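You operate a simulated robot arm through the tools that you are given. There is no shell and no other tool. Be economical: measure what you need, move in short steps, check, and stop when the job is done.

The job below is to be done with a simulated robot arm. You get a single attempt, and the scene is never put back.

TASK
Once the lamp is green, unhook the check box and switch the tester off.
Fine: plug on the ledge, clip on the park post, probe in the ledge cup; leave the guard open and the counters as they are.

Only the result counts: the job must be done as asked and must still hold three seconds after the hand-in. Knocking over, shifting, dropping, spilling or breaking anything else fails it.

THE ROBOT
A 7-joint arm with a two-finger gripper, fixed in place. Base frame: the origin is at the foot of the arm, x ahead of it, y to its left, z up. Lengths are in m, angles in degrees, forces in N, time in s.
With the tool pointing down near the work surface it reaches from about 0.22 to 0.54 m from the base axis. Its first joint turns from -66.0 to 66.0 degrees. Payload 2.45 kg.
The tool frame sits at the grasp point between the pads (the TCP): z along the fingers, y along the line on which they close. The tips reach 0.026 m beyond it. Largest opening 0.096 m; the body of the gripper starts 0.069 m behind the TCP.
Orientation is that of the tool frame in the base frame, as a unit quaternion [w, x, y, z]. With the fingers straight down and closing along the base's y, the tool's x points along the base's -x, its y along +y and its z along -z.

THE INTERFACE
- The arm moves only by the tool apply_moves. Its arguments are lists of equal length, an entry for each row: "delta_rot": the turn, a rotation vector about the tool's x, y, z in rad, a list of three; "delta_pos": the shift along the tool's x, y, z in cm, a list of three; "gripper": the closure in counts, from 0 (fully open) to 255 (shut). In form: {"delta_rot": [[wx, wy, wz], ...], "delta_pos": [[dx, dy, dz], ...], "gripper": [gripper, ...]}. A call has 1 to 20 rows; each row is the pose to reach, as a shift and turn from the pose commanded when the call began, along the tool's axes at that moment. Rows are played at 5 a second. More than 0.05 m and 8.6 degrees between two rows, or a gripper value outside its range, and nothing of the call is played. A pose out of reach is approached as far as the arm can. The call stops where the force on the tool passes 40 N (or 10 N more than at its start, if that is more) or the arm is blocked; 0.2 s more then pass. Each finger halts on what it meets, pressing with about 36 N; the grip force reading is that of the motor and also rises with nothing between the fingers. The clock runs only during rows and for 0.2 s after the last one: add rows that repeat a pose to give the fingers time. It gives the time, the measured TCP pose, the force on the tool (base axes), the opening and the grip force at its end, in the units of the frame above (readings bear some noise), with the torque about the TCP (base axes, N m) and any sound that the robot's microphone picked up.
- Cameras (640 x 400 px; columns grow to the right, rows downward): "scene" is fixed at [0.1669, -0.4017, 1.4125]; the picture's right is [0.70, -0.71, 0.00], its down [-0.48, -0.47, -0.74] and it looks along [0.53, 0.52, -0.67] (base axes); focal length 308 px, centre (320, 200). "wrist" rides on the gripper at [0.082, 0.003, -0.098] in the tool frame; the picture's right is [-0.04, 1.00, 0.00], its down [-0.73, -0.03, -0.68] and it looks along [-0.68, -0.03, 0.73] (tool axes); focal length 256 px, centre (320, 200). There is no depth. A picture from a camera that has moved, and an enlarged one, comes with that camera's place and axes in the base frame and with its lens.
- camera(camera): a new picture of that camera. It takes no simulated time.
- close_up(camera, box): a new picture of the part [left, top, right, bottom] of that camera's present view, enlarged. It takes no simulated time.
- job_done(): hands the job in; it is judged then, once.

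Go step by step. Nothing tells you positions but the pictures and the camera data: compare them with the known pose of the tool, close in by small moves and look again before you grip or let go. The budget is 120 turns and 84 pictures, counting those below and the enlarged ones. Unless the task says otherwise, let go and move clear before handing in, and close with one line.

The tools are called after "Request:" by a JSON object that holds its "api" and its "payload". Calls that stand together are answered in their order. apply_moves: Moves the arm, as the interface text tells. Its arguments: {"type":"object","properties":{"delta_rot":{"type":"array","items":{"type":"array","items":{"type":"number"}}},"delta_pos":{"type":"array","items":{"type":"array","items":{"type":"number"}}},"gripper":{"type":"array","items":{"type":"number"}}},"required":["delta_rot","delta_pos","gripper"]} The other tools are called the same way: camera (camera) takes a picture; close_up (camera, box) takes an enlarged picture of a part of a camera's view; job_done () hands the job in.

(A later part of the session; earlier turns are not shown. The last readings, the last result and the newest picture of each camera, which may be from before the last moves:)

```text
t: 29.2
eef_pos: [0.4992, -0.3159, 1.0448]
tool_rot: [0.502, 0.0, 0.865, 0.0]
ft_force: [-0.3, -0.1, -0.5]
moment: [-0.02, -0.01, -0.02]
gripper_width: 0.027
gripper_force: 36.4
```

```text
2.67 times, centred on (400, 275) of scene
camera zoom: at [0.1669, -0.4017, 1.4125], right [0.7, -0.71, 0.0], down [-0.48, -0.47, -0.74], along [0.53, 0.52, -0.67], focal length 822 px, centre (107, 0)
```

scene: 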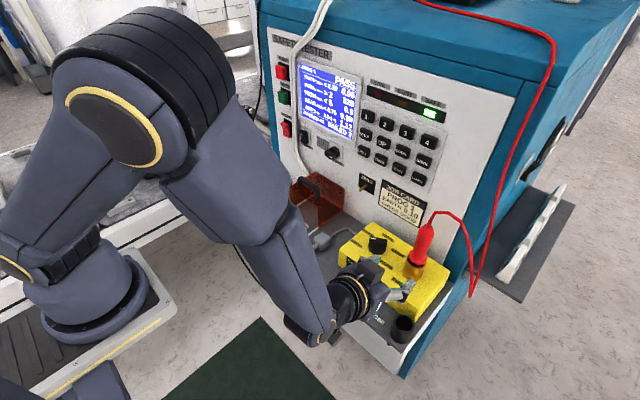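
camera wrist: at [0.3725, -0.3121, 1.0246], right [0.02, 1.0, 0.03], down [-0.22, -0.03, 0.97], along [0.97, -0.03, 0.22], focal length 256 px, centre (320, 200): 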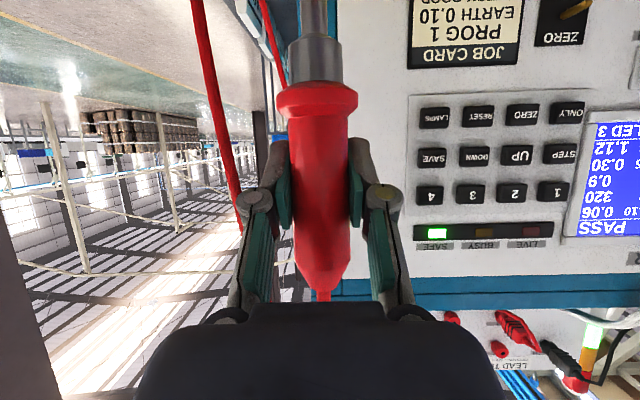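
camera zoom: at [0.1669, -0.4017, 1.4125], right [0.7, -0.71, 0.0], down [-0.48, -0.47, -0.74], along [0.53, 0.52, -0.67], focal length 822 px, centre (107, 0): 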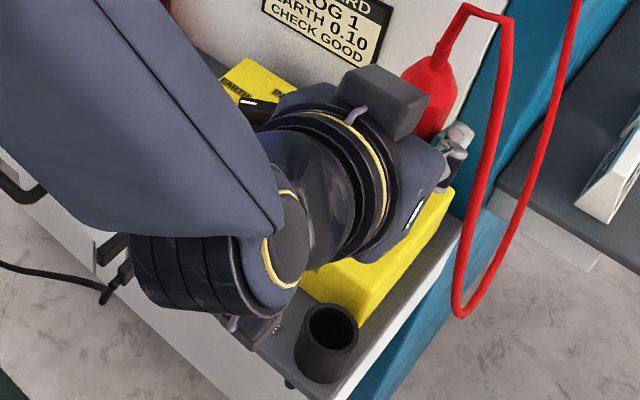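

Now I lower toward the cup, stopping with the tip estimated just above the rim.

Request:
{"api": "apply_moves", "payload": {"delta_rot": [[0, 0, 0], [0, 0, 0], [0, 0, 0], [0, 0, 0]], "delta_pos": [[2.6, 0, 1.5], [5.2, 0, 3], [8.66, 0, 5], [8.66, 0, 5]], "gripper": [255, 255, 255, 255]}}

Request:
{"api": "close_up", "payload": {"camera": "scene", "box": [350, 240, 450, 350]}}

Request:
{"api": "camera", "payload": {"camera": "wrist"}}

```text
t: 30.2
eef_pos: [0.4998, -0.3163, 0.9444]
tool_rot: [0.501, -0.001, 0.865, 0.001]
ft_force: [0.6, 0.8, -1.6]
moment: [-0.03, 0.02, -0.01]
gripper_width: 0.0267
gripper_force: 35.7
```

```text
3.64 times, centred on (400, 295) of scene
camera zoom: at [0.1669, -0.4017, 1.4125], right [0.7, -0.71, 0.0], down [-0.48, -0.47, -0.74], along [0.53, 0.52, -0.67], focal length 1121 px, centre (29, -146)
```

zoom: 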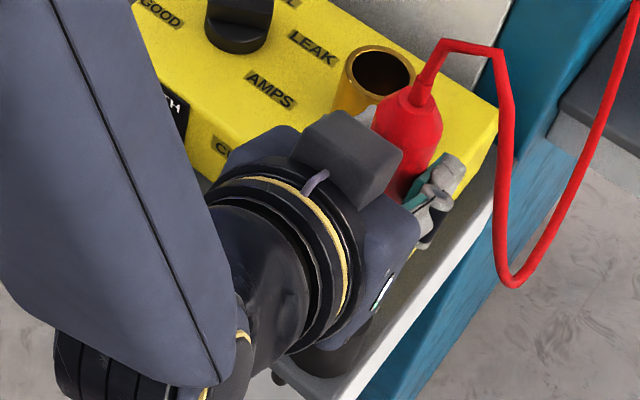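

```text
39 pictures are left
camera wrist: at [0.3733, -0.3116, 0.9231], right [0.02, 1.0, 0.03], down [-0.22, -0.03, 0.97], along [0.97, -0.03, 0.22], focal length 256 px, centre (320, 200)
```

wrist: 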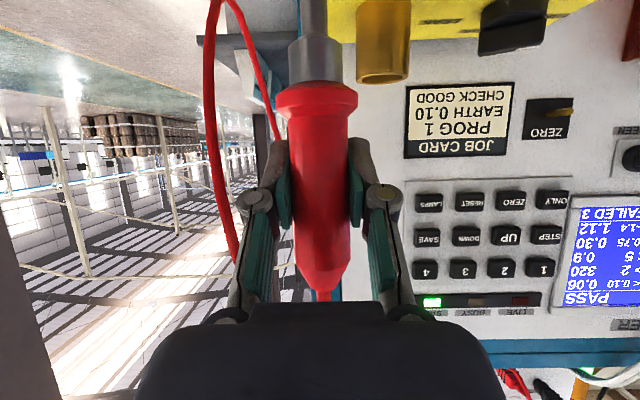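

Alignment by geometry is within a few millimetres. I lower in short steps, watching the force for contact.

Request:
{"api": "apply_moves", "payload": {"delta_rot": [[0, 0, 0], [0, 0, 0], [0, 0, 0], [0, 0, 0], [0, 0, 0], [0, 0, 0]], "delta_pos": [[0.87, -0.15, 0.5], [1.73, -0.15, 1], [2.6, -0.15, 1.5], [3.46, -0.15, 2], [4.33, -0.15, 2.5], [4.33, -0.15, 2.5]], "gripper": [255, 255, 255, 255, 255, 255]}}

Request:
{"api": "close_up", "payload": {"camera": "scene", "box": [350, 240, 450, 350]}}

```text
t: 31.6
eef_pos: [0.4993, -0.3182, 0.8944]
tool_rot: [0.501, 0.0, 0.865, 0.0]
ft_force: [-0.3, -0.7, -1.0]
moment: [0.0, 0.03, 0.0]
gripper_width: 0.0267
gripper_force: 35.8
```

```text
3.64 times, centred on (400, 295) of scene
camera zoom: at [0.1669, -0.4017, 1.4125], right [0.7, -0.71, 0.0], down [-0.48, -0.47, -0.74], along [0.53, 0.52, -0.67], focal length 1121 px, centre (29, -146)
```

zoom: 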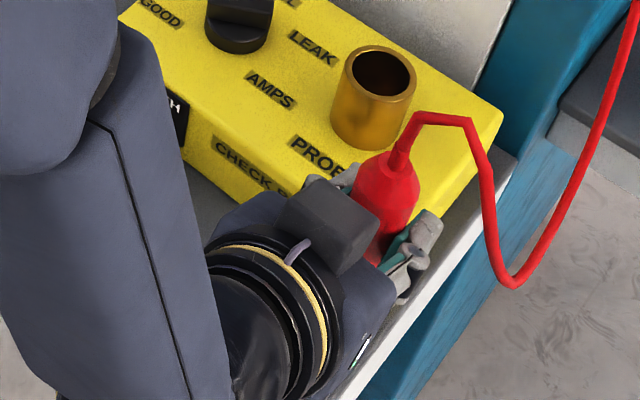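

No contact so far. Continuing down slowly.

Request:
{"api": "apply_moves", "payload": {"delta_rot": [[0, 0, 0], [0, 0, 0], [0, 0, 0], [0, 0, 0], [0, 0, 0], [0, 0, 0]], "delta_pos": [[0.43, 0, 0.25], [0.87, 0, 0.5], [1.3, 0, 0.75], [1.73, 0, 1.0], [2.17, 0, 1.25], [2.17, 0, 1.25]], "gripper": [255, 255, 255, 255, 255, 255]}}

Request:
{"api": "camera", "payload": {"camera": "wrist"}}

```text
t: 33.0
eef_pos: [0.4991, -0.3172, 0.8701]
tool_rot: [0.502, 0.0, 0.865, 0.0]
ft_force: [0.5, 0.6, -0.6]
moment: [-0.02, -0.02, 0.01]
gripper_width: 0.0269
gripper_force: 35.2
```

```text
37 pictures are left
camera wrist: at [0.373, -0.3134, 0.8488], right [0.02, 1.0, 0.03], down [-0.22, -0.03, 0.97], along [0.97, -0.03, 0.22], focal length 256 px, centre (320, 200)
```

wrist: 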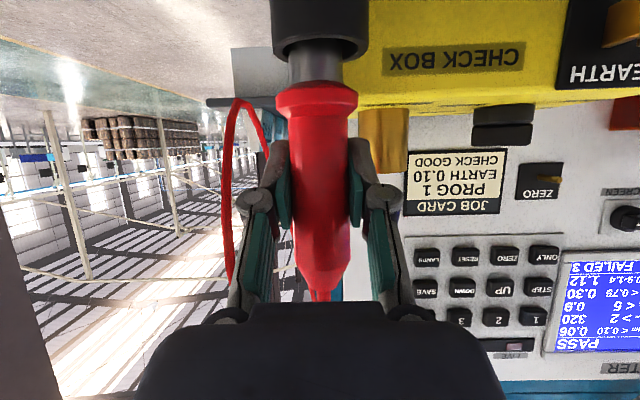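

The tip is inside the cup, well centred. I lower the last stretch until it seats.

Request:
{"api": "apply_moves", "payload": {"delta_rot": [[0, 0, 0], [0, 0, 0], [0, 0, 0], [0, 0, 0], [0, 0, 0], [0, 0, 0], [0, 0, 0], [0, 0, 0]], "delta_pos": [[0.26, 0, 0.15], [0.52, 0, 0.3], [0.78, 0, 0.45], [1.04, 0, 0.6], [1.21, 0, 0.7], [1.39, 0, 0.8], [1.56, 0, 0.9], [1.56, 0, 0.9]], "gripper": [255, 255, 255, 255, 255, 255, 255, 255]}}

Request:
{"api": "camera", "payload": {"camera": "wrist"}}

```text
t: 34.8
eef_pos: [0.501, -0.3172, 0.8531]
tool_rot: [0.504, -0.001, 0.863, 0.0]
ft_force: [5.1, -0.2, 21.2]
moment: [0.0, -0.41, -0.01]
gripper_width: 0.0266
gripper_force: 36.1
```

```text
36 pictures are left
camera wrist: at [0.3743, -0.3134, 0.8321], right [0.02, 1.0, 0.03], down [-0.23, -0.03, 0.97], along [0.97, -0.03, 0.23], focal length 256 px, centre (320, 200)
```

wrist: 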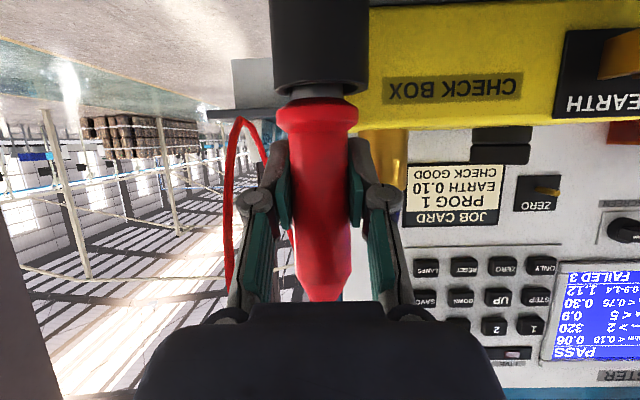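

The probe is seated with firm contact. I relieve the pressure, open the fingers and withdraw along the tool axis.

Request:
{"api": "apply_moves", "payload": {"delta_rot": [[0, 0, 0], [0, 0, 0], [0, 0, 0], [0, 0, 0], [0, 0, 0], [0, 0, 0], [0, 0, 0], [0, 0, 0]], "delta_pos": [[-0.1, 0, -0.1], [-0.1, 0, -0.1], [-0.1, 0, -0.1], [-0.1, 0, -0.1], [-0.1, 0, -3], [-0.1, 0, -7], [-0.1, 0, -11], [-0.1, 0, -11]], "gripper": [200, 140, 90, 90, 90, 90, 90, 90]}}

Request:
{"api": "camera", "payload": {"camera": "wrist"}}

Request:
{"api": "camera", "payload": {"camera": "scene"}}

```text
t: 36.6
eef_pos: [0.4036, -0.3164, 0.9074]
tool_rot: [0.501, 0.0, 0.865, 0.0]
ft_force: [0.2, -0.1, 0.7]
moment: [0.01, 0.0, -0.03]
gripper_width: 0.0622
gripper_force: 0.0
```

```text
35 pictures are left
camera wrist: at [0.2774, -0.3137, 0.8868], right [0.02, 1.0, 0.03], down [-0.22, -0.03, 0.97], along [0.97, -0.03, 0.22], focal length 256 px, centre (320, 200)
```

wrist: 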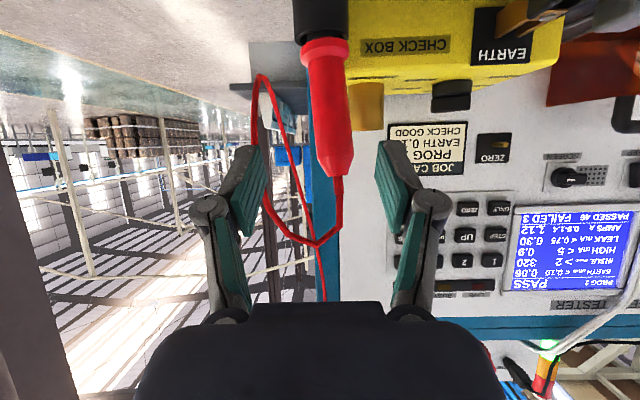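

```text
34 pictures are left
```

scene: 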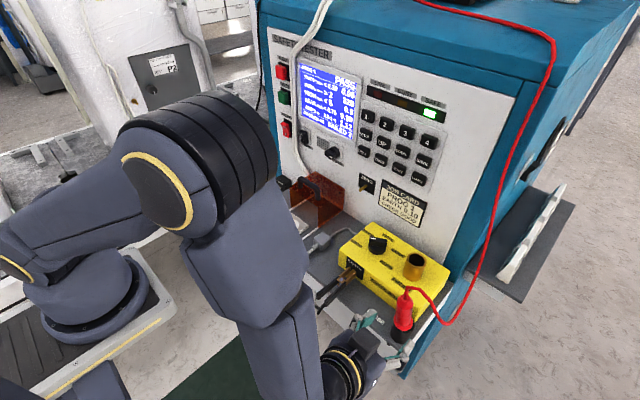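

The probe stands in the cup and the lamp is green. Before taking the clip, I'll make a dry run with the same tilt to the park post (about x 0.645–0.67, y 0.292, z 0.71) to check reach and measure it up close.

Request:
{"api": "apply_moves", "payload": {"delta_rot": [[0, 0, 0], [0, 0, 0], [0, 0, 0], [0, 0, 0], [0, 0, 0], [0, 0, 0], [0, 0, 0], [0, 0, 0], [0, 0, 0], [0, 0, 0], [0, 0, 0], [0, 0, 0], [0, 0, 0], [0, 0, 0], [0, 0, 0], [0, 0, 0], [0, 0, 0], [0, 0, 0], [0, 0, 0]], "delta_pos": [[-2, 0, -1.2], [-3.7, 4, -2.15], [-3.7, 8.5, -2.15], [-3.7, 13, -2.15], [-3.7, 17.6, -2.15], [-3.7, 22.3, -2.15], [-3.7, 27, -2.15], [-3.7, 31.7, -2.15], [-3.7, 36.4, -2.15], [-3.7, 41.1, -2.15], [-3.7, 45.8, -2.15], [-3.7, 50.5, -2.15], [-3.7, 55.2, -2.15], [-3.7, 60.8, -2.15], [-1.2, 60.8, 1.3], [1.5, 60.8, 5], [4.1, 60.8, 8.6], [6.6, 60.8, 12.1], [6.6, 60.8, 12.1]], "gripper": [90, 90, 90, 90, 90, 90, 90, 90, 90, 90, 90, 90, 90, 90, 90, 90, 90, 90, 90]}}

Request:
{"api": "camera", "payload": {"camera": "wrist"}}

Request:
{"api": "camera", "payload": {"camera": "scene"}}

```text
refused: row 14 steps farther than a row can; nothing moved
```

```text
33 pictures are left
camera wrist: at [0.2774, -0.3137, 0.8868], right [0.02, 1.0, 0.03], down [-0.22, -0.03, 0.97], along [0.97, -0.03, 0.22], focal length 256 px, centre (320, 200)
```

wrist: 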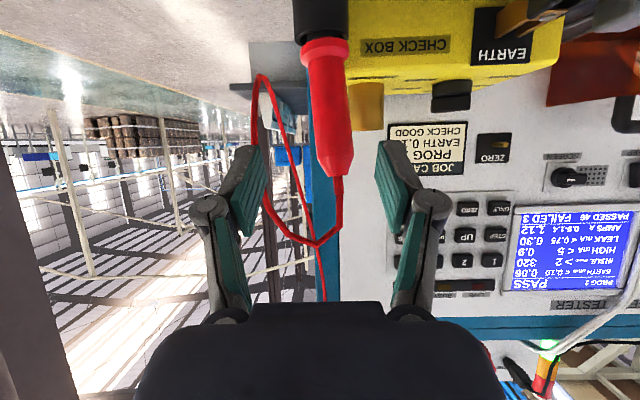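

```text
32 pictures are left
```

scene: 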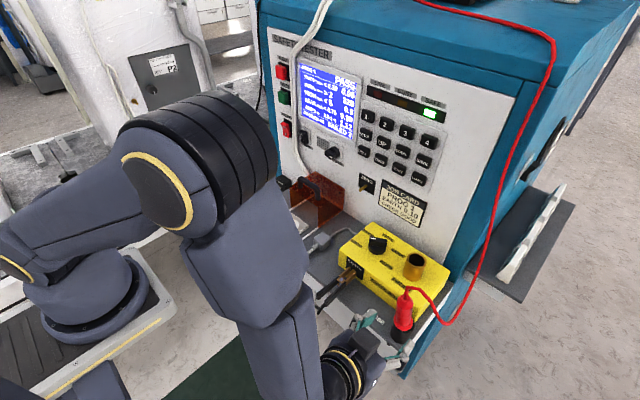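

One row was too long, so nothing moved. I resend with even steps.

Request:
{"api": "apply_moves", "payload": {"delta_rot": [[0, 0, 0], [0, 0, 0], [0, 0, 0], [0, 0, 0], [0, 0, 0], [0, 0, 0], [0, 0, 0], [0, 0, 0], [0, 0, 0], [0, 0, 0], [0, 0, 0], [0, 0, 0], [0, 0, 0], [0, 0, 0], [0, 0, 0], [0, 0, 0], [0, 0, 0], [0, 0, 0], [0, 0, 0], [0, 0, 0]], "delta_pos": [[-2, 0, -1.2], [-3.7, 4, -2.15], [-3.7, 8.5, -2.15], [-3.7, 13, -2.15], [-3.7, 17.6, -2.15], [-3.7, 22.3, -2.15], [-3.7, 27, -2.15], [-3.7, 31.7, -2.15], [-3.7, 36.4, -2.15], [-3.7, 41.1, -2.15], [-3.7, 45.8, -2.15], [-3.7, 50.5, -2.15], [-3.7, 55.2, -2.15], [-3.7, 58.2, -2.15], [-3.7, 60.8, -2.15], [-1.2, 60.8, 1.3], [1.5, 60.8, 5], [4.1, 60.8, 8.6], [6.6, 60.8, 12.1], [6.6, 60.8, 12.1]], "gripper": [90, 90, 90, 90, 90, 90, 90, 90, 90, 90, 90, 90, 90, 90, 90, 90, 90, 90, 90, 90]}}

```text
t: 40.8
eef_pos: [0.4777, 0.2913, 0.7885]
tool_rot: [0.502, 0.0, 0.865, -0.001]
ft_force: [0.5, 0.9, 0.8]
moment: [-0.01, -0.02, -0.03]
gripper_width: 0.062
gripper_force: 0.1
out of reach, approached as far as the arm can: row 4, 5, 6, 7, 8, 9, 10, 11
```

The tilt is out of reach close in to the base but fine here. I look at the post, then try the parking pose.

Request:
{"api": "camera", "payload": {"camera": "wrist"}}

Request:
{"api": "apply_moves", "payload": {"delta_rot": [[0, 0.1, 0], [0, 0.2, 0], [0, 0.26, 0], [0, 0.26, 0]], "delta_pos": [[0.4, 0, 3.2], [0.9, 0, 6.3], [1.3, 0, 9.4], [1.3, 0, 9.4]], "gripper": [90, 90, 90, 90]}}

Request:
{"api": "camera", "payload": {"camera": "wrist"}}

```text
31 pictures are left
camera wrist: at [0.3508, 0.2941, 0.7683], right [0.02, 1.0, 0.03], down [-0.22, -0.03, 0.97], along [0.97, -0.03, 0.22], focal length 256 px, centre (320, 200)
```

wrist: 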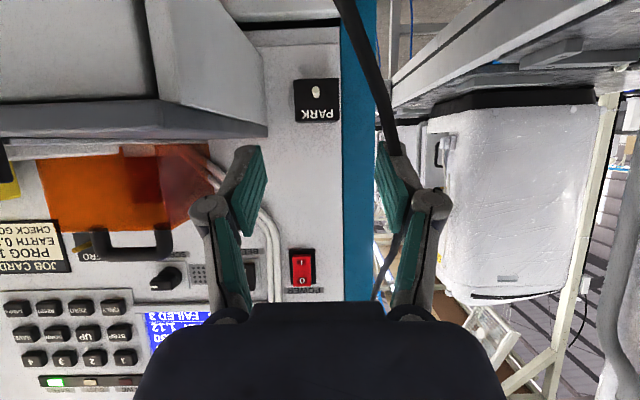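

```text
t: 41.8
eef_pos: [0.5525, 0.2895, 0.7318]
tool_rot: [0.384, 0.0, 0.923, 0.0]
ft_force: [0.3, 0.3, -0.1]
moment: [0.0, 0.0, 0.0]
gripper_width: 0.062
gripper_force: 0.0
```

```text
30 pictures are left
camera wrist: at [0.4245, 0.2938, 0.7435], right [0.03, 1.0, 0.03], down [0.03, -0.03, 1.0], along [1.0, -0.03, -0.04], focal length 256 px, centre (320, 200)
```

wrist: 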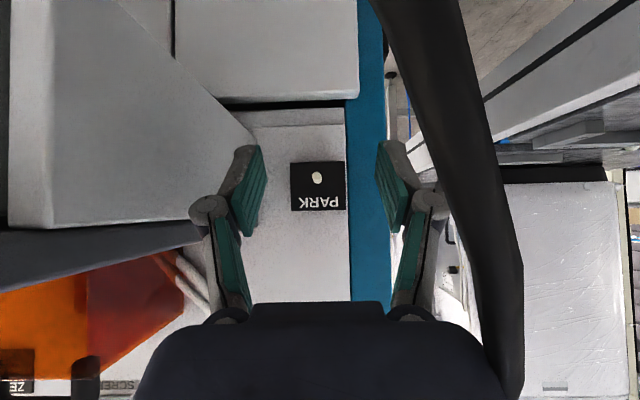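

At 45° tilt the parking pose is nearly reached; the post reads y≈0.2845, z≈0.714, tip x≈0.645. I test the last few centimetres of reach.

Request:
{"api": "apply_moves", "payload": {"delta_rot": [[0, 0, 0], [0, 0, 0], [0, 0, 0]], "delta_pos": [[-0.5, -0.5, 1.8], [-1.06, -0.5, 3.6], [-1.06, -0.5, 3.6]], "gripper": [90, 90, 90]}}

Request:
{"api": "camera", "payload": {"camera": "wrist"}}

Request:
{"api": "close_up", "payload": {"camera": "scene", "box": [180, 90, 340, 290]}}

```text
t: 42.6
eef_pos: [0.5846, 0.2851, 0.7135]
tool_rot: [0.384, 0.0, 0.923, 0.0]
ft_force: [-0.4, 0.4, -0.1]
moment: [0.0, -0.01, 0.02]
gripper_width: 0.0623
gripper_force: 0.1
```

```text
29 pictures are left
camera wrist: at [0.4569, 0.289, 0.7256], right [0.03, 1.0, 0.03], down [0.03, -0.03, 1.0], along [1.0, -0.03, -0.04], focal length 256 px, centre (320, 200)
```

wrist: 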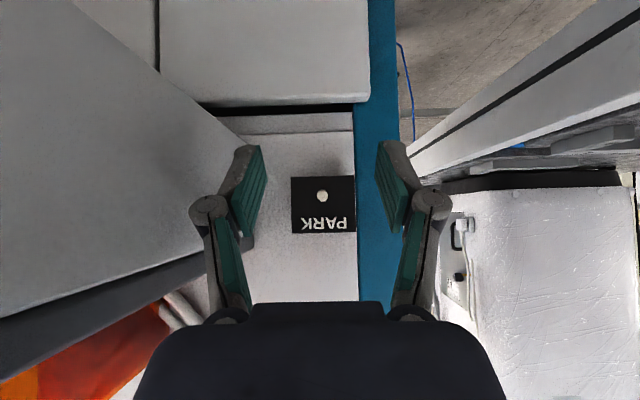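

```text
2.00 times, centred on (260, 190) of scene
camera zoom: at [0.1669, -0.4017, 1.4125], right [0.7, -0.71, 0.0], down [-0.48, -0.47, -0.74], along [0.53, 0.52, -0.67], focal length 616 px, centre (440, 220)
```

zoom: 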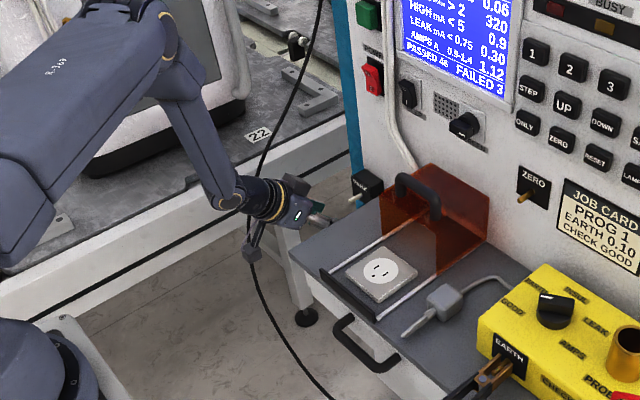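

The parking pose is within reach at 45°. Now I go back over to the clip with the same tilt, stopping about 10 cm above its handles.

Request:
{"api": "apply_moves", "payload": {"delta_rot": [[0, 0, 0], [0, 0, 0], [0, 0, 0], [0, 0, 0], [0, 0, 0], [0, 0, 0], [0, 0, 0], [0, 0, 0], [0, 0, 0], [0, 0, 0], [0, 0, 0], [0, 0, 0], [0, 0, 0], [0, 0, 0], [0, 0, 0], [0, 0, 0], [0, 0, 0], [0, 0, 0], [0, 0, 0]], "delta_pos": [[0, 0, -4.2], [0, 0, -8.5], [-1.4, 0, -12.5], [-2.8, 0, -16.5], [-4.2, 0, -20.5], [-5.6, 0, -24.4], [-6.72, 0, -27.2], [-6.72, -4.5, -27.2], [-6.72, -9, -27.2], [-6.72, -13.5, -27.2], [-6.72, -18, -27.2], [-6.72, -22.5, -27.2], [-6.72, -27, -27.2], [-6.72, -31.5, -27.2], [-6.72, -36, -27.2], [-6.72, -40.5, -27.2], [-6.72, -44.2, -27.2], [-3.9, -44.2, -24.4], [-3.9, -44.2, -24.4]], "gripper": [90, 90, 90, 90, 90, 90, 90, 90, 90, 90, 90, 90, 90, 90, 90, 90, 90, 90, 90]}}

Request:
{"api": "camera", "payload": {"camera": "wrist"}}

Request:
{"api": "close_up", "payload": {"camera": "scene", "box": [260, 200, 440, 350]}}

```text
t: 46.6
eef_pos: [0.4377, -0.1564, 0.9139]
tool_rot: [0.385, 0.0, 0.923, 0.0]
ft_force: [0.2, -0.3, 0.0]
moment: [0.01, -0.01, 0.0]
gripper_width: 0.0622
gripper_force: 0.1
out of reach, approached as far as the arm can: row 11, 12, 13, 14, 15, 16
```

```text
27 pictures are left
camera wrist: at [0.3103, -0.1527, 0.9259], right [0.03, 1.0, 0.03], down [0.03, -0.03, 1.0], along [1.0, -0.03, -0.03], focal length 256 px, centre (320, 200)
```

wrist: 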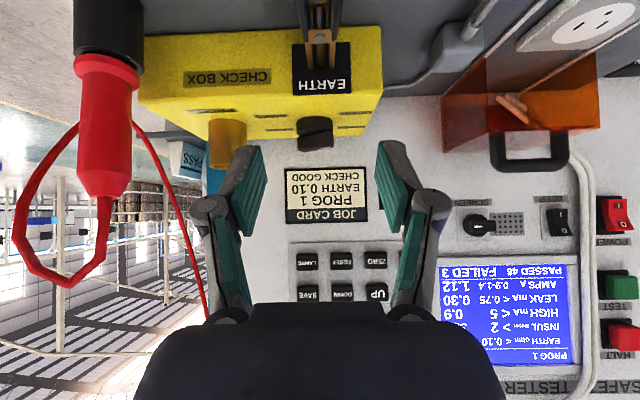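

```text
2.67 times, centred on (350, 275) of scene
camera zoom: at [0.1669, -0.4017, 1.4125], right [0.7, -0.71, 0.0], down [-0.48, -0.47, -0.74], along [0.53, 0.52, -0.67], focal length 822 px, centre (240, 0)
```

zoom: 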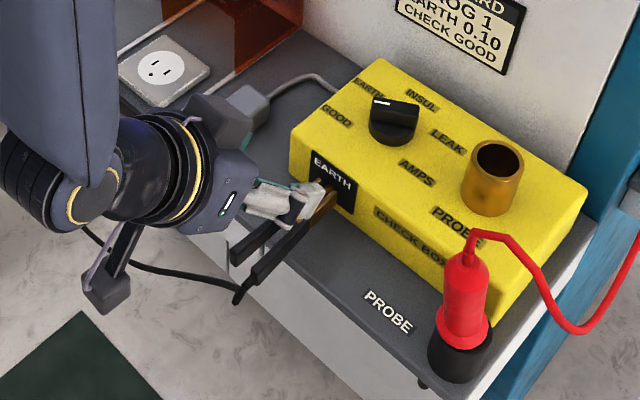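

The fingers are above the clip handles (centre y≈-0.156). I lower 8 cm and look again before straddling them.

Request:
{"api": "apply_moves", "payload": {"delta_rot": [[0, 0, 0], [0, 0, 0], [0, 0, 0], [0, 0, 0]], "delta_pos": [[2, 0, 2], [4, 0, 4], [5.7, 0, 5.7], [5.7, 0, 5.7]], "gripper": [90, 90, 90, 90]}}

Request:
{"api": "camera", "payload": {"camera": "wrist"}}

Request:
{"api": "close_up", "payload": {"camera": "scene", "box": [280, 220, 390, 320]}}

```text
t: 47.6
eef_pos: [0.439, -0.156, 0.8329]
tool_rot: [0.385, 0.0, 0.923, 0.0]
ft_force: [0.4, -0.7, -0.7]
moment: [-0.01, 0.0, 0.01]
gripper_width: 0.0623
gripper_force: 0.1
```

```text
25 pictures are left
camera wrist: at [0.3117, -0.152, 0.8453], right [0.03, 1.0, 0.03], down [0.03, -0.03, 1.0], along [1.0, -0.03, -0.03], focal length 256 px, centre (320, 200)
```

wrist: 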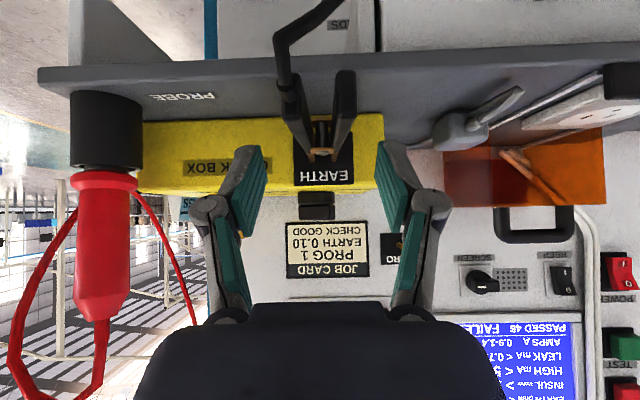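

```text
4.00 times, centred on (335, 270) of scene
camera zoom: at [0.1669, -0.4017, 1.4125], right [0.7, -0.71, 0.0], down [-0.48, -0.47, -0.74], along [0.53, 0.52, -0.67], focal length 1233 px, centre (260, -80)
```

zoom: 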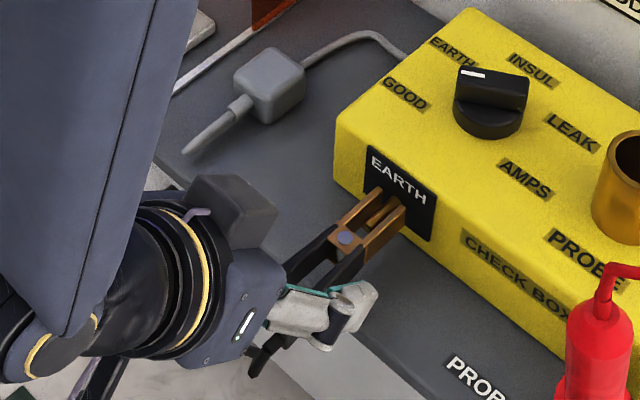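

Handles are at y -0.173 to -0.138, z≈0.795, centred between the fingers. I lower 3.6 cm to straddle them and check.

Request:
{"api": "apply_moves", "payload": {"delta_rot": [[0, 0, 0], [0, 0, 0], [0, 0, 0], [0, 0, 0]], "delta_pos": [[0.9, 0.05, 0.9], [1.8, 0.05, 1.8], [2.5, 0.05, 2.5], [2.5, 0.05, 2.5]], "gripper": [90, 90, 90, 90]}}

Request:
{"api": "camera", "payload": {"camera": "wrist"}}

```text
t: 48.6
eef_pos: [0.4404, -0.1556, 0.7983]
tool_rot: [0.385, 0.001, 0.923, -0.001]
ft_force: [0.2, 0.2, 0.1]
moment: [0.0, 0.0, 0.01]
gripper_width: 0.0621
gripper_force: 0.1
```

```text
23 pictures are left
camera wrist: at [0.3117, -0.1521, 0.8101], right [0.03, 1.0, 0.03], down [0.03, -0.03, 1.0], along [1.0, -0.03, -0.03], focal length 256 px, centre (320, 200)
```

wrist: 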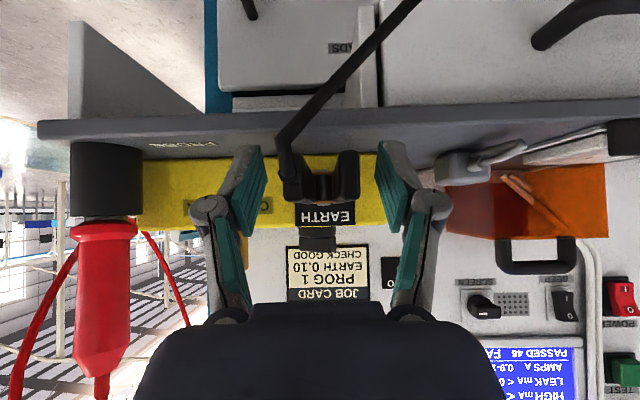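

The handles lie between the pads. Now I squeeze.

Request:
{"api": "apply_moves", "payload": {"delta_rot": [[0, 0, 0], [0, 0, 0], [0, 0, 0], [0, 0, 0], [0, 0, 0], [0, 0, 0]], "delta_pos": [[0, 0, 0], [0, 0, 0], [0, 0, 0], [0, 0, 0], [0, 0, 0], [0, 0, 0]], "gripper": [130, 170, 210, 255, 255, 255]}}

Request:
{"api": "camera", "payload": {"camera": "wrist"}}

Request:
{"api": "close_up", "payload": {"camera": "scene", "box": [300, 240, 390, 310]}}

```text
t: 50.0
eef_pos: [0.4391, -0.1575, 0.7991]
tool_rot: [0.385, -0.001, 0.923, 0.001]
ft_force: [0.1, 0.0, 0.0]
moment: [-0.03, 0.01, -0.02]
gripper_width: 0.0313
gripper_force: 36.2
```

```text
22 pictures are left
camera wrist: at [0.3116, -0.152, 0.8103], right [0.03, 1.0, 0.03], down [0.03, -0.03, 1.0], along [1.0, -0.03, -0.04], focal length 256 px, centre (320, 200)
```

wrist: 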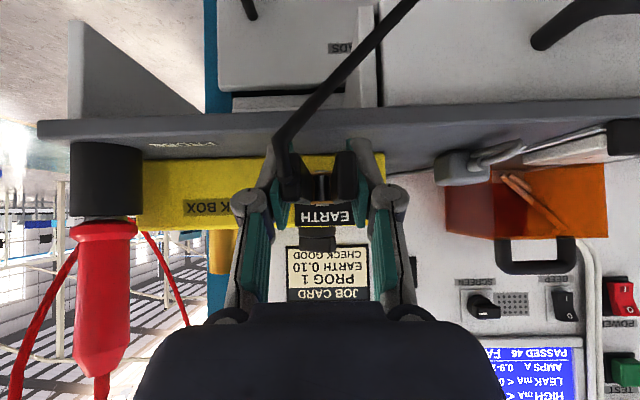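

```text
5.71 times, centred on (345, 275) of scene
camera zoom: at [0.1669, -0.4017, 1.4125], right [0.7, -0.71, 0.0], down [-0.48, -0.47, -0.74], along [0.53, 0.52, -0.67], focal length 1761 px, centre (177, -229)
```

zoom: 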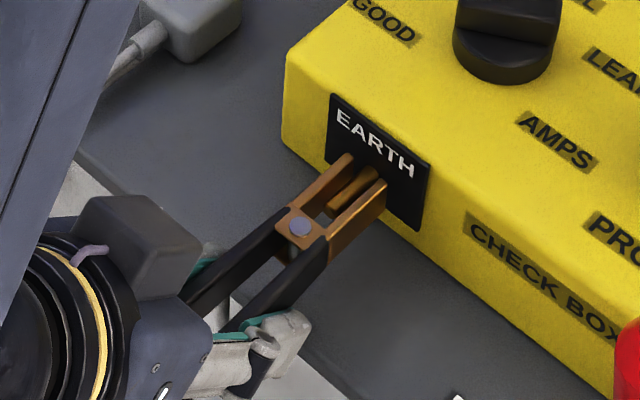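

The clip is held and squeezed. I pull it straight back off the earth pin, then raise it.

Request:
{"api": "apply_moves", "payload": {"delta_rot": [[0, 0, 0], [0, 0, 0], [0, 0, 0], [0, 0, 0], [0, 0, 0], [0, 0, 0], [0, 0, 0]], "delta_pos": [[0.7, 0, -0.7], [1.4, 0, -1.4], [2.1, 0, -2.1], [2.8, 0, -2.8], [1.0, 0, -4.6], [-0.4, 0, -6], [-0.4, 0, -6]], "gripper": [255, 255, 255, 255, 255, 255, 255]}}

Request:
{"api": "camera", "payload": {"camera": "wrist"}}

Request:
{"api": "camera", "payload": {"camera": "scene"}}

```text
t: 51.6
eef_pos: [0.3996, -0.1551, 0.8431]
tool_rot: [0.385, 0.0, 0.923, 0.0]
ft_force: [0.1, -0.4, -0.6]
moment: [-0.06, 0.02, -0.03]
gripper_width: 0.0311
gripper_force: 35.6
```

```text
20 pictures are left
camera wrist: at [0.2715, -0.1511, 0.855], right [0.03, 1.0, 0.03], down [0.03, -0.03, 1.0], along [1.0, -0.03, -0.04], focal length 256 px, centre (320, 200)
```

wrist: 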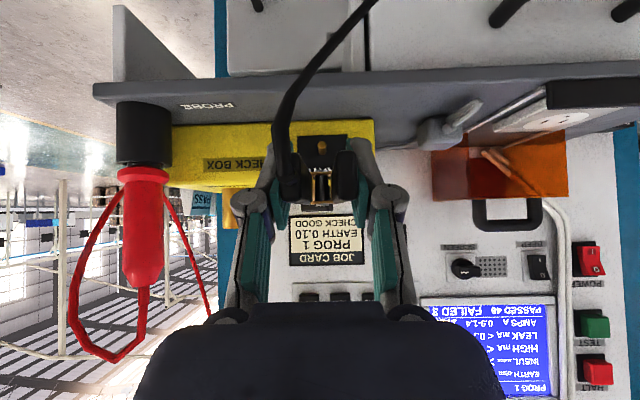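

```text
19 pictures are left
```

scene: 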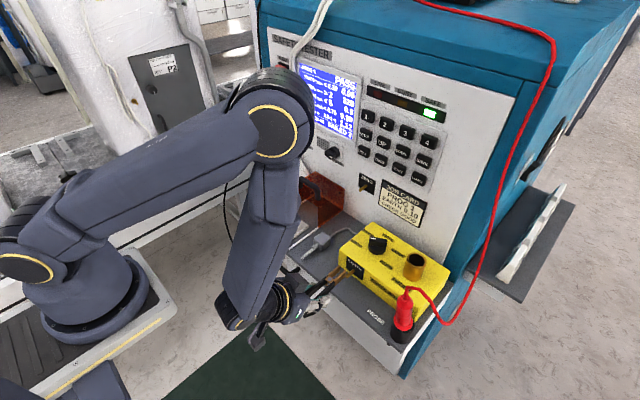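

The clip is off; the bare earth pin is visible above it. I zoom on the jaws to know where the post must appear in the wrist view.

Request:
{"api": "close_up", "payload": {"camera": "wrist", "box": [270, 120, 370, 220]}}

```text
4.00 times, centred on (320, 170) of wrist
camera zoom: at [0.2715, -0.1511, 0.855], right [0.03, 1.0, 0.03], down [0.03, -0.03, 1.0], along [1.0, -0.03, -0.04], focal length 1024 px, centre (320, 320)
```

zoom: 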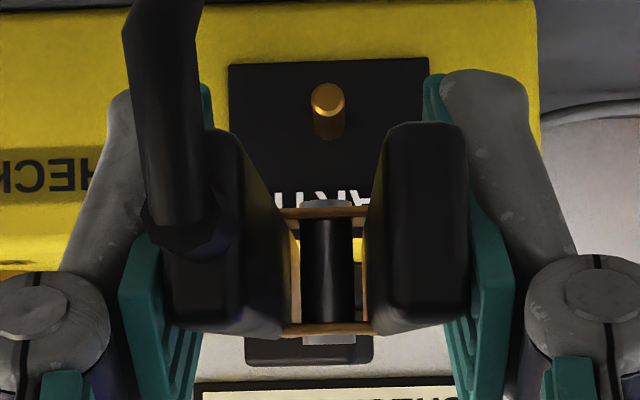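

The clip's axis lies about 3.6 mm below the TCP, so the parking TCP is about (0.577, 0.284, 0.719). I lift it over the ledge and sweep to the left side first.

Request:
{"api": "apply_moves", "payload": {"delta_rot": [[0, 0, 0], [0, 0, 0], [0, 0, 0], [0, 0, 0], [0, 0, 0], [0, 0, 0], [0, 0, 0], [0, 0, 0], [0, 0, 0], [0, 0, 0], [0, 0, 0], [0, 0, 0], [0, 0, 0], [0, 0, 0], [0, 0, 0]], "delta_pos": [[-3.54, 0, -0.71], [-7.42, 0, -1.06], [-11.67, 0, -1.06], [-15.55, 0, -1.41], [-15.55, 4.4, -1.41], [-15.55, 8.8, -1.41], [-15.55, 13.2, -1.41], [-15.55, 17.6, -1.41], [-15.55, 22, -1.41], [-15.55, 26.4, -1.41], [-15.55, 30.8, -1.41], [-15.55, 35.2, -1.41], [-15.55, 39.6, -1.41], [-15.55, 43.9, -1.41], [-15.55, 43.9, -1.41]], "gripper": [255, 255, 255, 255, 255, 255, 255, 255, 255, 255, 255, 255, 255, 255, 255]}}

Request:
{"api": "camera", "payload": {"camera": "scene"}}

```text
t: 54.8
eef_pos: [0.4984, 0.2832, 0.9627]
tool_rot: [0.384, -0.001, 0.923, 0.0]
ft_force: [0.9, -0.4, -1.1]
moment: [-0.01, 0.04, 0.02]
gripper_width: 0.0312
gripper_force: 36.3
```

```text
17 pictures are left
```

scene: 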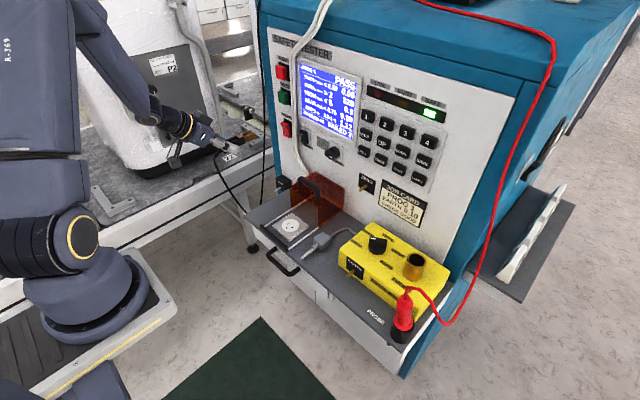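

The clip is above the left side, clear of everything. Now I go down in front of the park post, level with it, stopping short.

Request:
{"api": "apply_moves", "payload": {"delta_rot": [[0, 0, 0], [0, 0, 0], [0, 0, 0], [0, 0, 0], [0, 0, 0], [0, 0, 0], [0, 0, 0]], "delta_pos": [[3.45, 0.05, 3.45], [6.9, 0.05, 6.9], [10.35, 0.05, 10.35], [13.8, 0.05, 13.8], [17.25, 0.05, 17.25], [15.84, 0.05, 18.66], [15.84, 0.05, 18.66]], "gripper": [255, 255, 255, 255, 255, 255, 255]}}

Request:
{"api": "close_up", "payload": {"camera": "wrist", "box": [245, 120, 395, 240]}}

Request:
{"api": "close_up", "payload": {"camera": "scene", "box": [210, 130, 330, 230]}}

```text
t: 56.4
eef_pos: [0.5197, 0.2831, 0.72]
tool_rot: [0.385, 0.0, 0.923, 0.0]
ft_force: [-0.6, -0.3, -0.7]
moment: [-0.02, 0.02, 0.0]
gripper_width: 0.0313
gripper_force: 36.4
```

```text
3.33 times, centred on (320, 180) of wrist
camera zoom: at [0.3921, 0.2872, 0.7315], right [0.03, 1.0, 0.03], down [0.03, -0.03, 1.0], along [1.0, -0.03, -0.03], focal length 853 px, centre (320, 267)
```

zoom: 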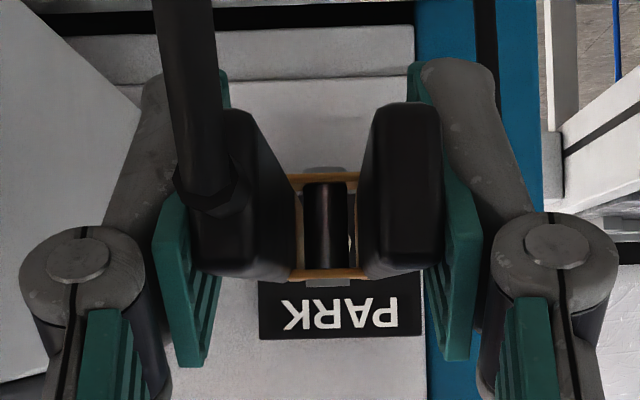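

```text
4.00 times, centred on (270, 180) of scene
camera zoom: at [0.1669, -0.4017, 1.4125], right [0.7, -0.71, 0.0], down [-0.48, -0.47, -0.74], along [0.53, 0.52, -0.67], focal length 1233 px, centre (520, 280)
```

zoom: 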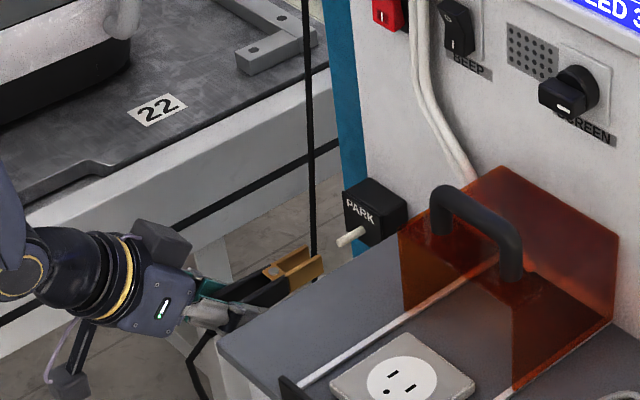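

The jaws line up with the post in both views to within about 1.5 mm. I trim slightly (left 1.5 mm, down 1.5 mm) and advance onto the post in small steps, watching force.

Request:
{"api": "apply_moves", "payload": {"delta_rot": [[0, 0, 0], [0, 0, 0], [0, 0, 0], [0, 0, 0], [0, 0, 0], [0, 0, 0]], "delta_pos": [[0.1, 0.12, 0.1], [-0.6, 0.12, 0.8], [-1.3, 0.12, 1.5], [-2.0, 0.12, 2.2], [-2.7, 0.12, 2.9], [-2.7, 0.12, 2.9]], "gripper": [255, 255, 255, 255, 255, 255]}}

Request:
{"api": "close_up", "payload": {"camera": "scene", "box": [250, 155, 310, 205]}}

```text
t: 57.8
eef_pos: [0.5594, 0.2839, 0.7182]
tool_rot: [0.383, 0.0, 0.924, 0.0]
ft_force: [0.1, 0.0, -0.3]
moment: [-0.05, 0.01, 0.0]
gripper_width: 0.0314
gripper_force: 36.3
```

```text
8.00 times, centred on (280, 180) of scene
camera zoom: at [0.1669, -0.4017, 1.4125], right [0.7, -0.71, 0.0], down [-0.48, -0.47, -0.74], along [0.53, 0.52, -0.67], focal length 2466 px, centre (640, 360)
```

zoom: 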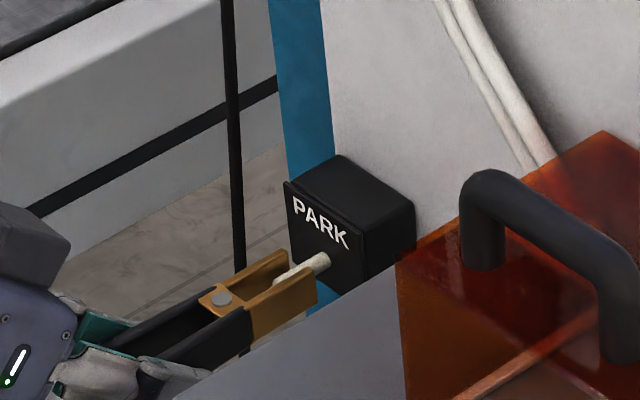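

The post is between the jaws, with no contact force. I advance about 1.4 cm more to full engagement.

Request:
{"api": "apply_moves", "payload": {"delta_rot": [[0, 0, 0], [0, 0, 0], [0, 0, 0], [0, 0, 0]], "delta_pos": [[-0.35, 0, 0.35], [-0.7, 0, 0.7], [-1.0, 0, 1.0], [-1.0, 0, 1.0]], "gripper": [255, 255, 255, 255]}}

Request:
{"api": "close_up", "payload": {"camera": "scene", "box": [250, 155, 310, 205]}}

```text
t: 58.8
eef_pos: [0.574, 0.285, 0.718]
tool_rot: [0.385, 0.0, 0.923, 0.0]
ft_force: [-0.1, 0.5, -0.7]
moment: [-0.02, 0.01, 0.01]
gripper_width: 0.0312
gripper_force: 36.1
```

```text
8.00 times, centred on (280, 180) of scene
camera zoom: at [0.1669, -0.4017, 1.4125], right [0.7, -0.71, 0.0], down [-0.48, -0.47, -0.74], along [0.53, 0.52, -0.67], focal length 2466 px, centre (640, 360)
```

zoom: 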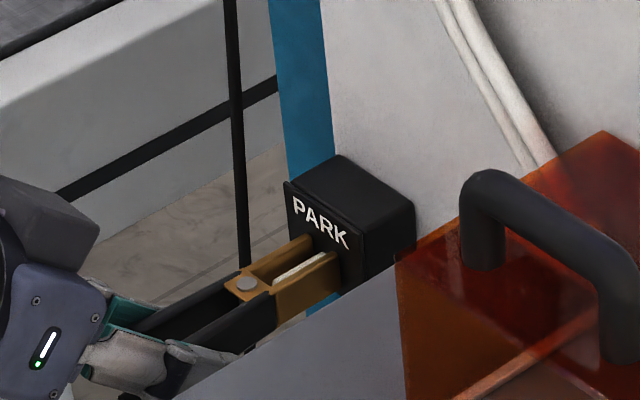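

The clip is fully over the post. I open slowly and withdraw along the tool axis.

Request:
{"api": "apply_moves", "payload": {"delta_rot": [[0, 0, 0], [0, 0, 0], [0, 0, 0], [0, 0, 0], [0, 0, 0], [0, 0, 0], [0, 0, 0], [0, 0, 0], [0, 0, 0], [0, 0, 0]], "delta_pos": [[0, 0, 0], [0, 0, 0], [0, 0, 0], [0, 0, 0], [0, 0, -1.5], [0, 0, -4], [0, 0, -8], [0, 0, -12], [0, 0, -15], [0, 0, -15]], "gripper": [165, 130, 90, 90, 90, 90, 90, 90, 90, 90]}}

Request:
{"api": "close_up", "payload": {"camera": "scene", "box": [230, 120, 330, 220]}}

Request:
{"api": "camera", "payload": {"camera": "wrist"}}

```text
t: 61.0
eef_pos: [0.4649, 0.2849, 0.8236]
tool_rot: [0.384, 0.0, 0.923, 0.001]
ft_force: [0.3, -0.6, 0.9]
moment: [0.02, 0.02, -0.03]
gripper_width: 0.0621
gripper_force: 0.1
```

```text
4.00 times, centred on (280, 170) of scene
camera zoom: at [0.1669, -0.4017, 1.4125], right [0.7, -0.71, 0.0], down [-0.48, -0.47, -0.74], along [0.53, 0.52, -0.67], focal length 1233 px, centre (480, 320)
```

zoom: 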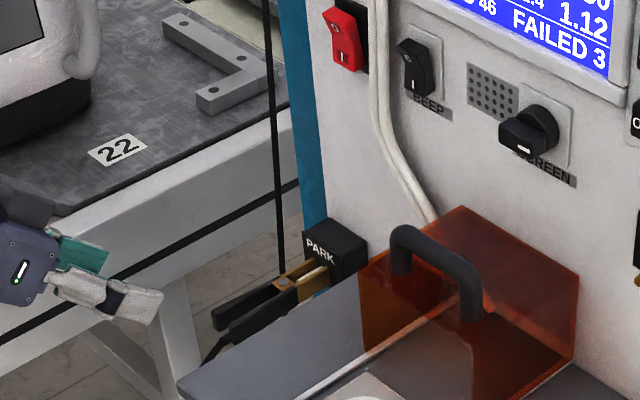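

```text
11 pictures are left
camera wrist: at [0.3384, 0.2886, 0.8359], right [0.03, 1.0, 0.03], down [0.03, -0.03, 1.0], along [1.0, -0.03, -0.04], focal length 256 px, centre (320, 200)
```

wrist: 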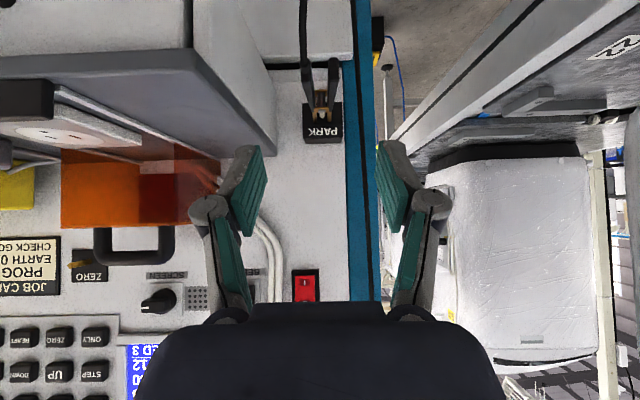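

The clip is parked. Last is the power rocker; I zoom in on it to see which end is marked O and which end stands proud.

Request:
{"api": "close_up", "payload": {"camera": "scene", "box": [265, 110, 305, 145]}}

```text
11.43 times, centred on (285, 128) of scene
camera zoom: at [0.1669, -0.4017, 1.4125], right [0.7, -0.71, 0.0], down [-0.48, -0.47, -0.74], along [0.53, 0.52, -0.67], focal length 3523 px, centre (720, 1029)
```

zoom: 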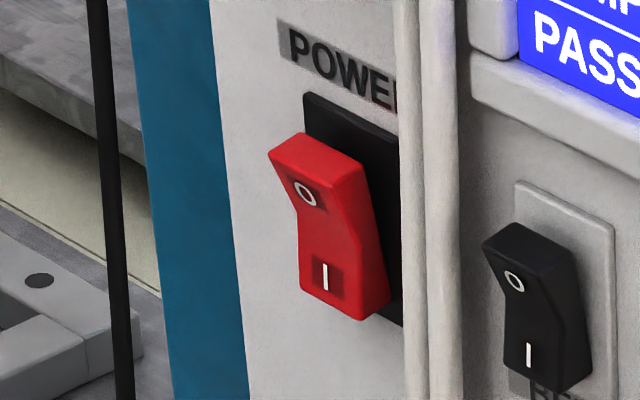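

O is the upper end and stands proud, so the tester is on; I must press the top at about (0.675, 0.256, 0.957). I shut the fingers, tilt to about 75° and stop about 5 cm in front of it.

Request:
{"api": "apply_moves", "payload": {"delta_rot": [[0, -0.1, 0], [0, -0.2, 0], [0, -0.3, 0], [0, -0.42, 0], [0, -0.52, 0], [0, -0.52, 0], [0, -0.52, 0]], "delta_pos": [[-4, -0.6, -0.7], [-8, -1.2, -0.7], [-12, -1.8, -0.7], [-16, -2.4, -0.7], [-19.1, -2.9, -0.7], [-19.1, -2.9, -0.7], [-19.1, -2.9, -0.7]], "gripper": [140, 190, 255, 255, 255, 255, 255]}}

Request:
{"api": "camera", "payload": {"camera": "wrist"}}

Request:
{"api": "close_up", "payload": {"camera": "scene", "box": [230, 90, 330, 160]}}

```text
t: 62.6
eef_pos: [0.5973, 0.2562, 0.9645]
tool_rot: [0.61, 0.0, 0.793, -0.001]
ft_force: [0.7, 0.0, 0.4]
moment: [-0.02, 0.0, 0.04]
gripper_width: 0.0
gripper_force: 28.5
```

```text
9 pictures are left
camera wrist: at [0.4805, 0.26, 0.9122], right [0.01, 1.0, 0.04], down [-0.47, -0.03, 0.88], along [0.88, -0.03, 0.47], focal length 256 px, centre (320, 200)
```

wrist: 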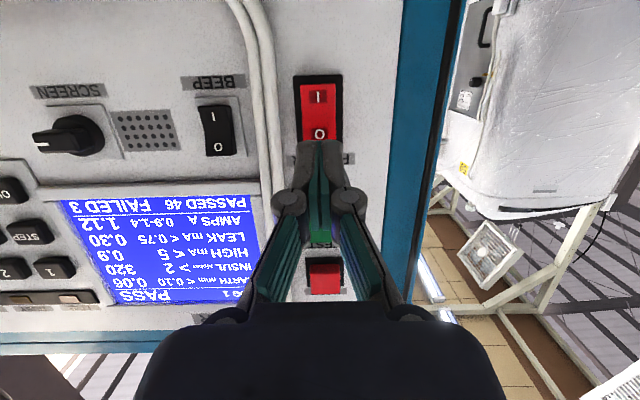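

```text
5.71 times, centred on (280, 125) of scene
camera zoom: at [0.1669, -0.4017, 1.4125], right [0.7, -0.71, 0.0], down [-0.48, -0.47, -0.74], along [0.53, 0.52, -0.67], focal length 1761 px, centre (549, 629)
```

zoom: 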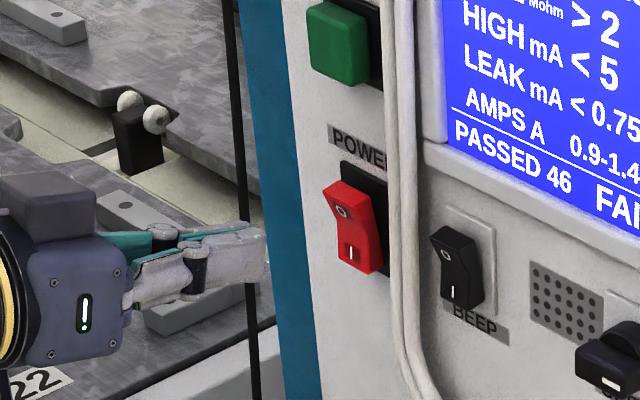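

The O mark projects right onto the fingertip line (y 0.256, z 0.957). I advance straight in to touch and press.

Request:
{"api": "apply_moves", "payload": {"delta_rot": [[0, 0, 0], [0, 0, 0], [0, 0, 0], [0, 0, 0], [0, 0, 0], [0, 0, 0], [0, 0, 0], [0, 0, 0]], "delta_pos": [[-0.5, 0, 1.93], [-0.9, 0, 3.4], [-1.02, 0, 3.87], [-1.1, 0, 4.16], [-1.18, 0, 4.45], [-1.25, 0, 4.74], [-1.33, 0, 5.03], [-1.33, 0, 5.03]], "gripper": [255, 255, 255, 255, 255, 255, 255, 255]}}

Request:
{"api": "close_up", "payload": {"camera": "scene", "box": [230, 60, 370, 160]}}

```text
t: 64.4
eef_pos: [0.648, 0.2556, 0.9646]
tool_rot: [0.61, 0.0, 0.793, -0.001]
ft_force: [-3.1, -0.5, 2.2]
moment: [-0.04, -0.11, 0.0]
gripper_width: 0.0062
gripper_force: 28.6
```

```text
4.00 times, centred on (300, 110) of scene
camera zoom: at [0.1667, -0.4018, 1.4125], right [0.7, -0.71, 0.0], down [-0.48, -0.47, -0.74], along [0.53, 0.52, -0.67], focal length 1233 px, centre (400, 560)
```

zoom: 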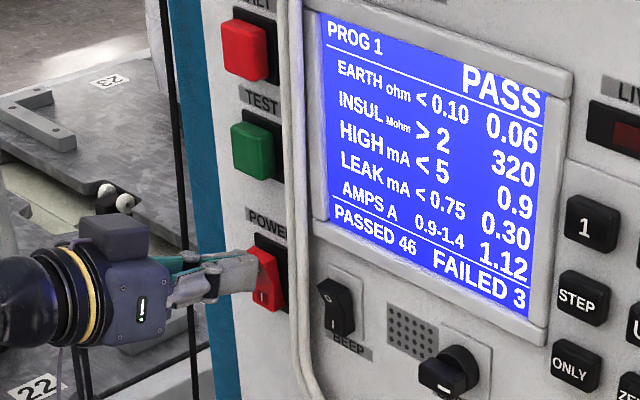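

Contact has begun (3 N), and the tester is still on. I press further in small steps.

Request:
{"api": "apply_moves", "payload": {"delta_rot": [[0, 0, 0], [0, 0, 0], [0, 0, 0], [0, 0, 0], [0, 0, 0]], "delta_pos": [[-0.08, 0, 0.29], [-0.16, 0, 0.58], [-0.23, 0, 0.87], [-0.31, 0, 1.16], [-0.36, 0, 1.35]], "gripper": [255, 255, 255, 255, 255]}}

Request:
{"api": "close_up", "payload": {"camera": "scene", "box": [230, 60, 370, 160]}}

```text
t: 65.2
eef_pos: [0.6555, 0.255, 0.962]
tool_rot: [0.609, 0.002, 0.793, -0.001]
ft_force: [-24.7, -6.3, 10.4]
moment: [0.0, -0.42, -0.14]
gripper_width: 0.0062
gripper_force: 28.6
stopped in row 4: the force on the tool passed its limit at 47 N (the readings are from after the stop); the commanded pose is now the measured one
```

```text
4.00 times, centred on (300, 110) of scene
camera zoom: at [0.166, -0.402, 1.4125], right [0.7, -0.71, 0.0], down [-0.48, -0.47, -0.74], along [0.53, 0.52, -0.67], focal length 1233 px, centre (400, 560)
```

zoom: 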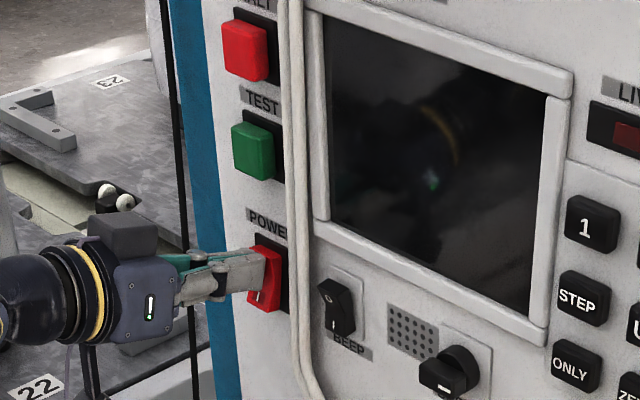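

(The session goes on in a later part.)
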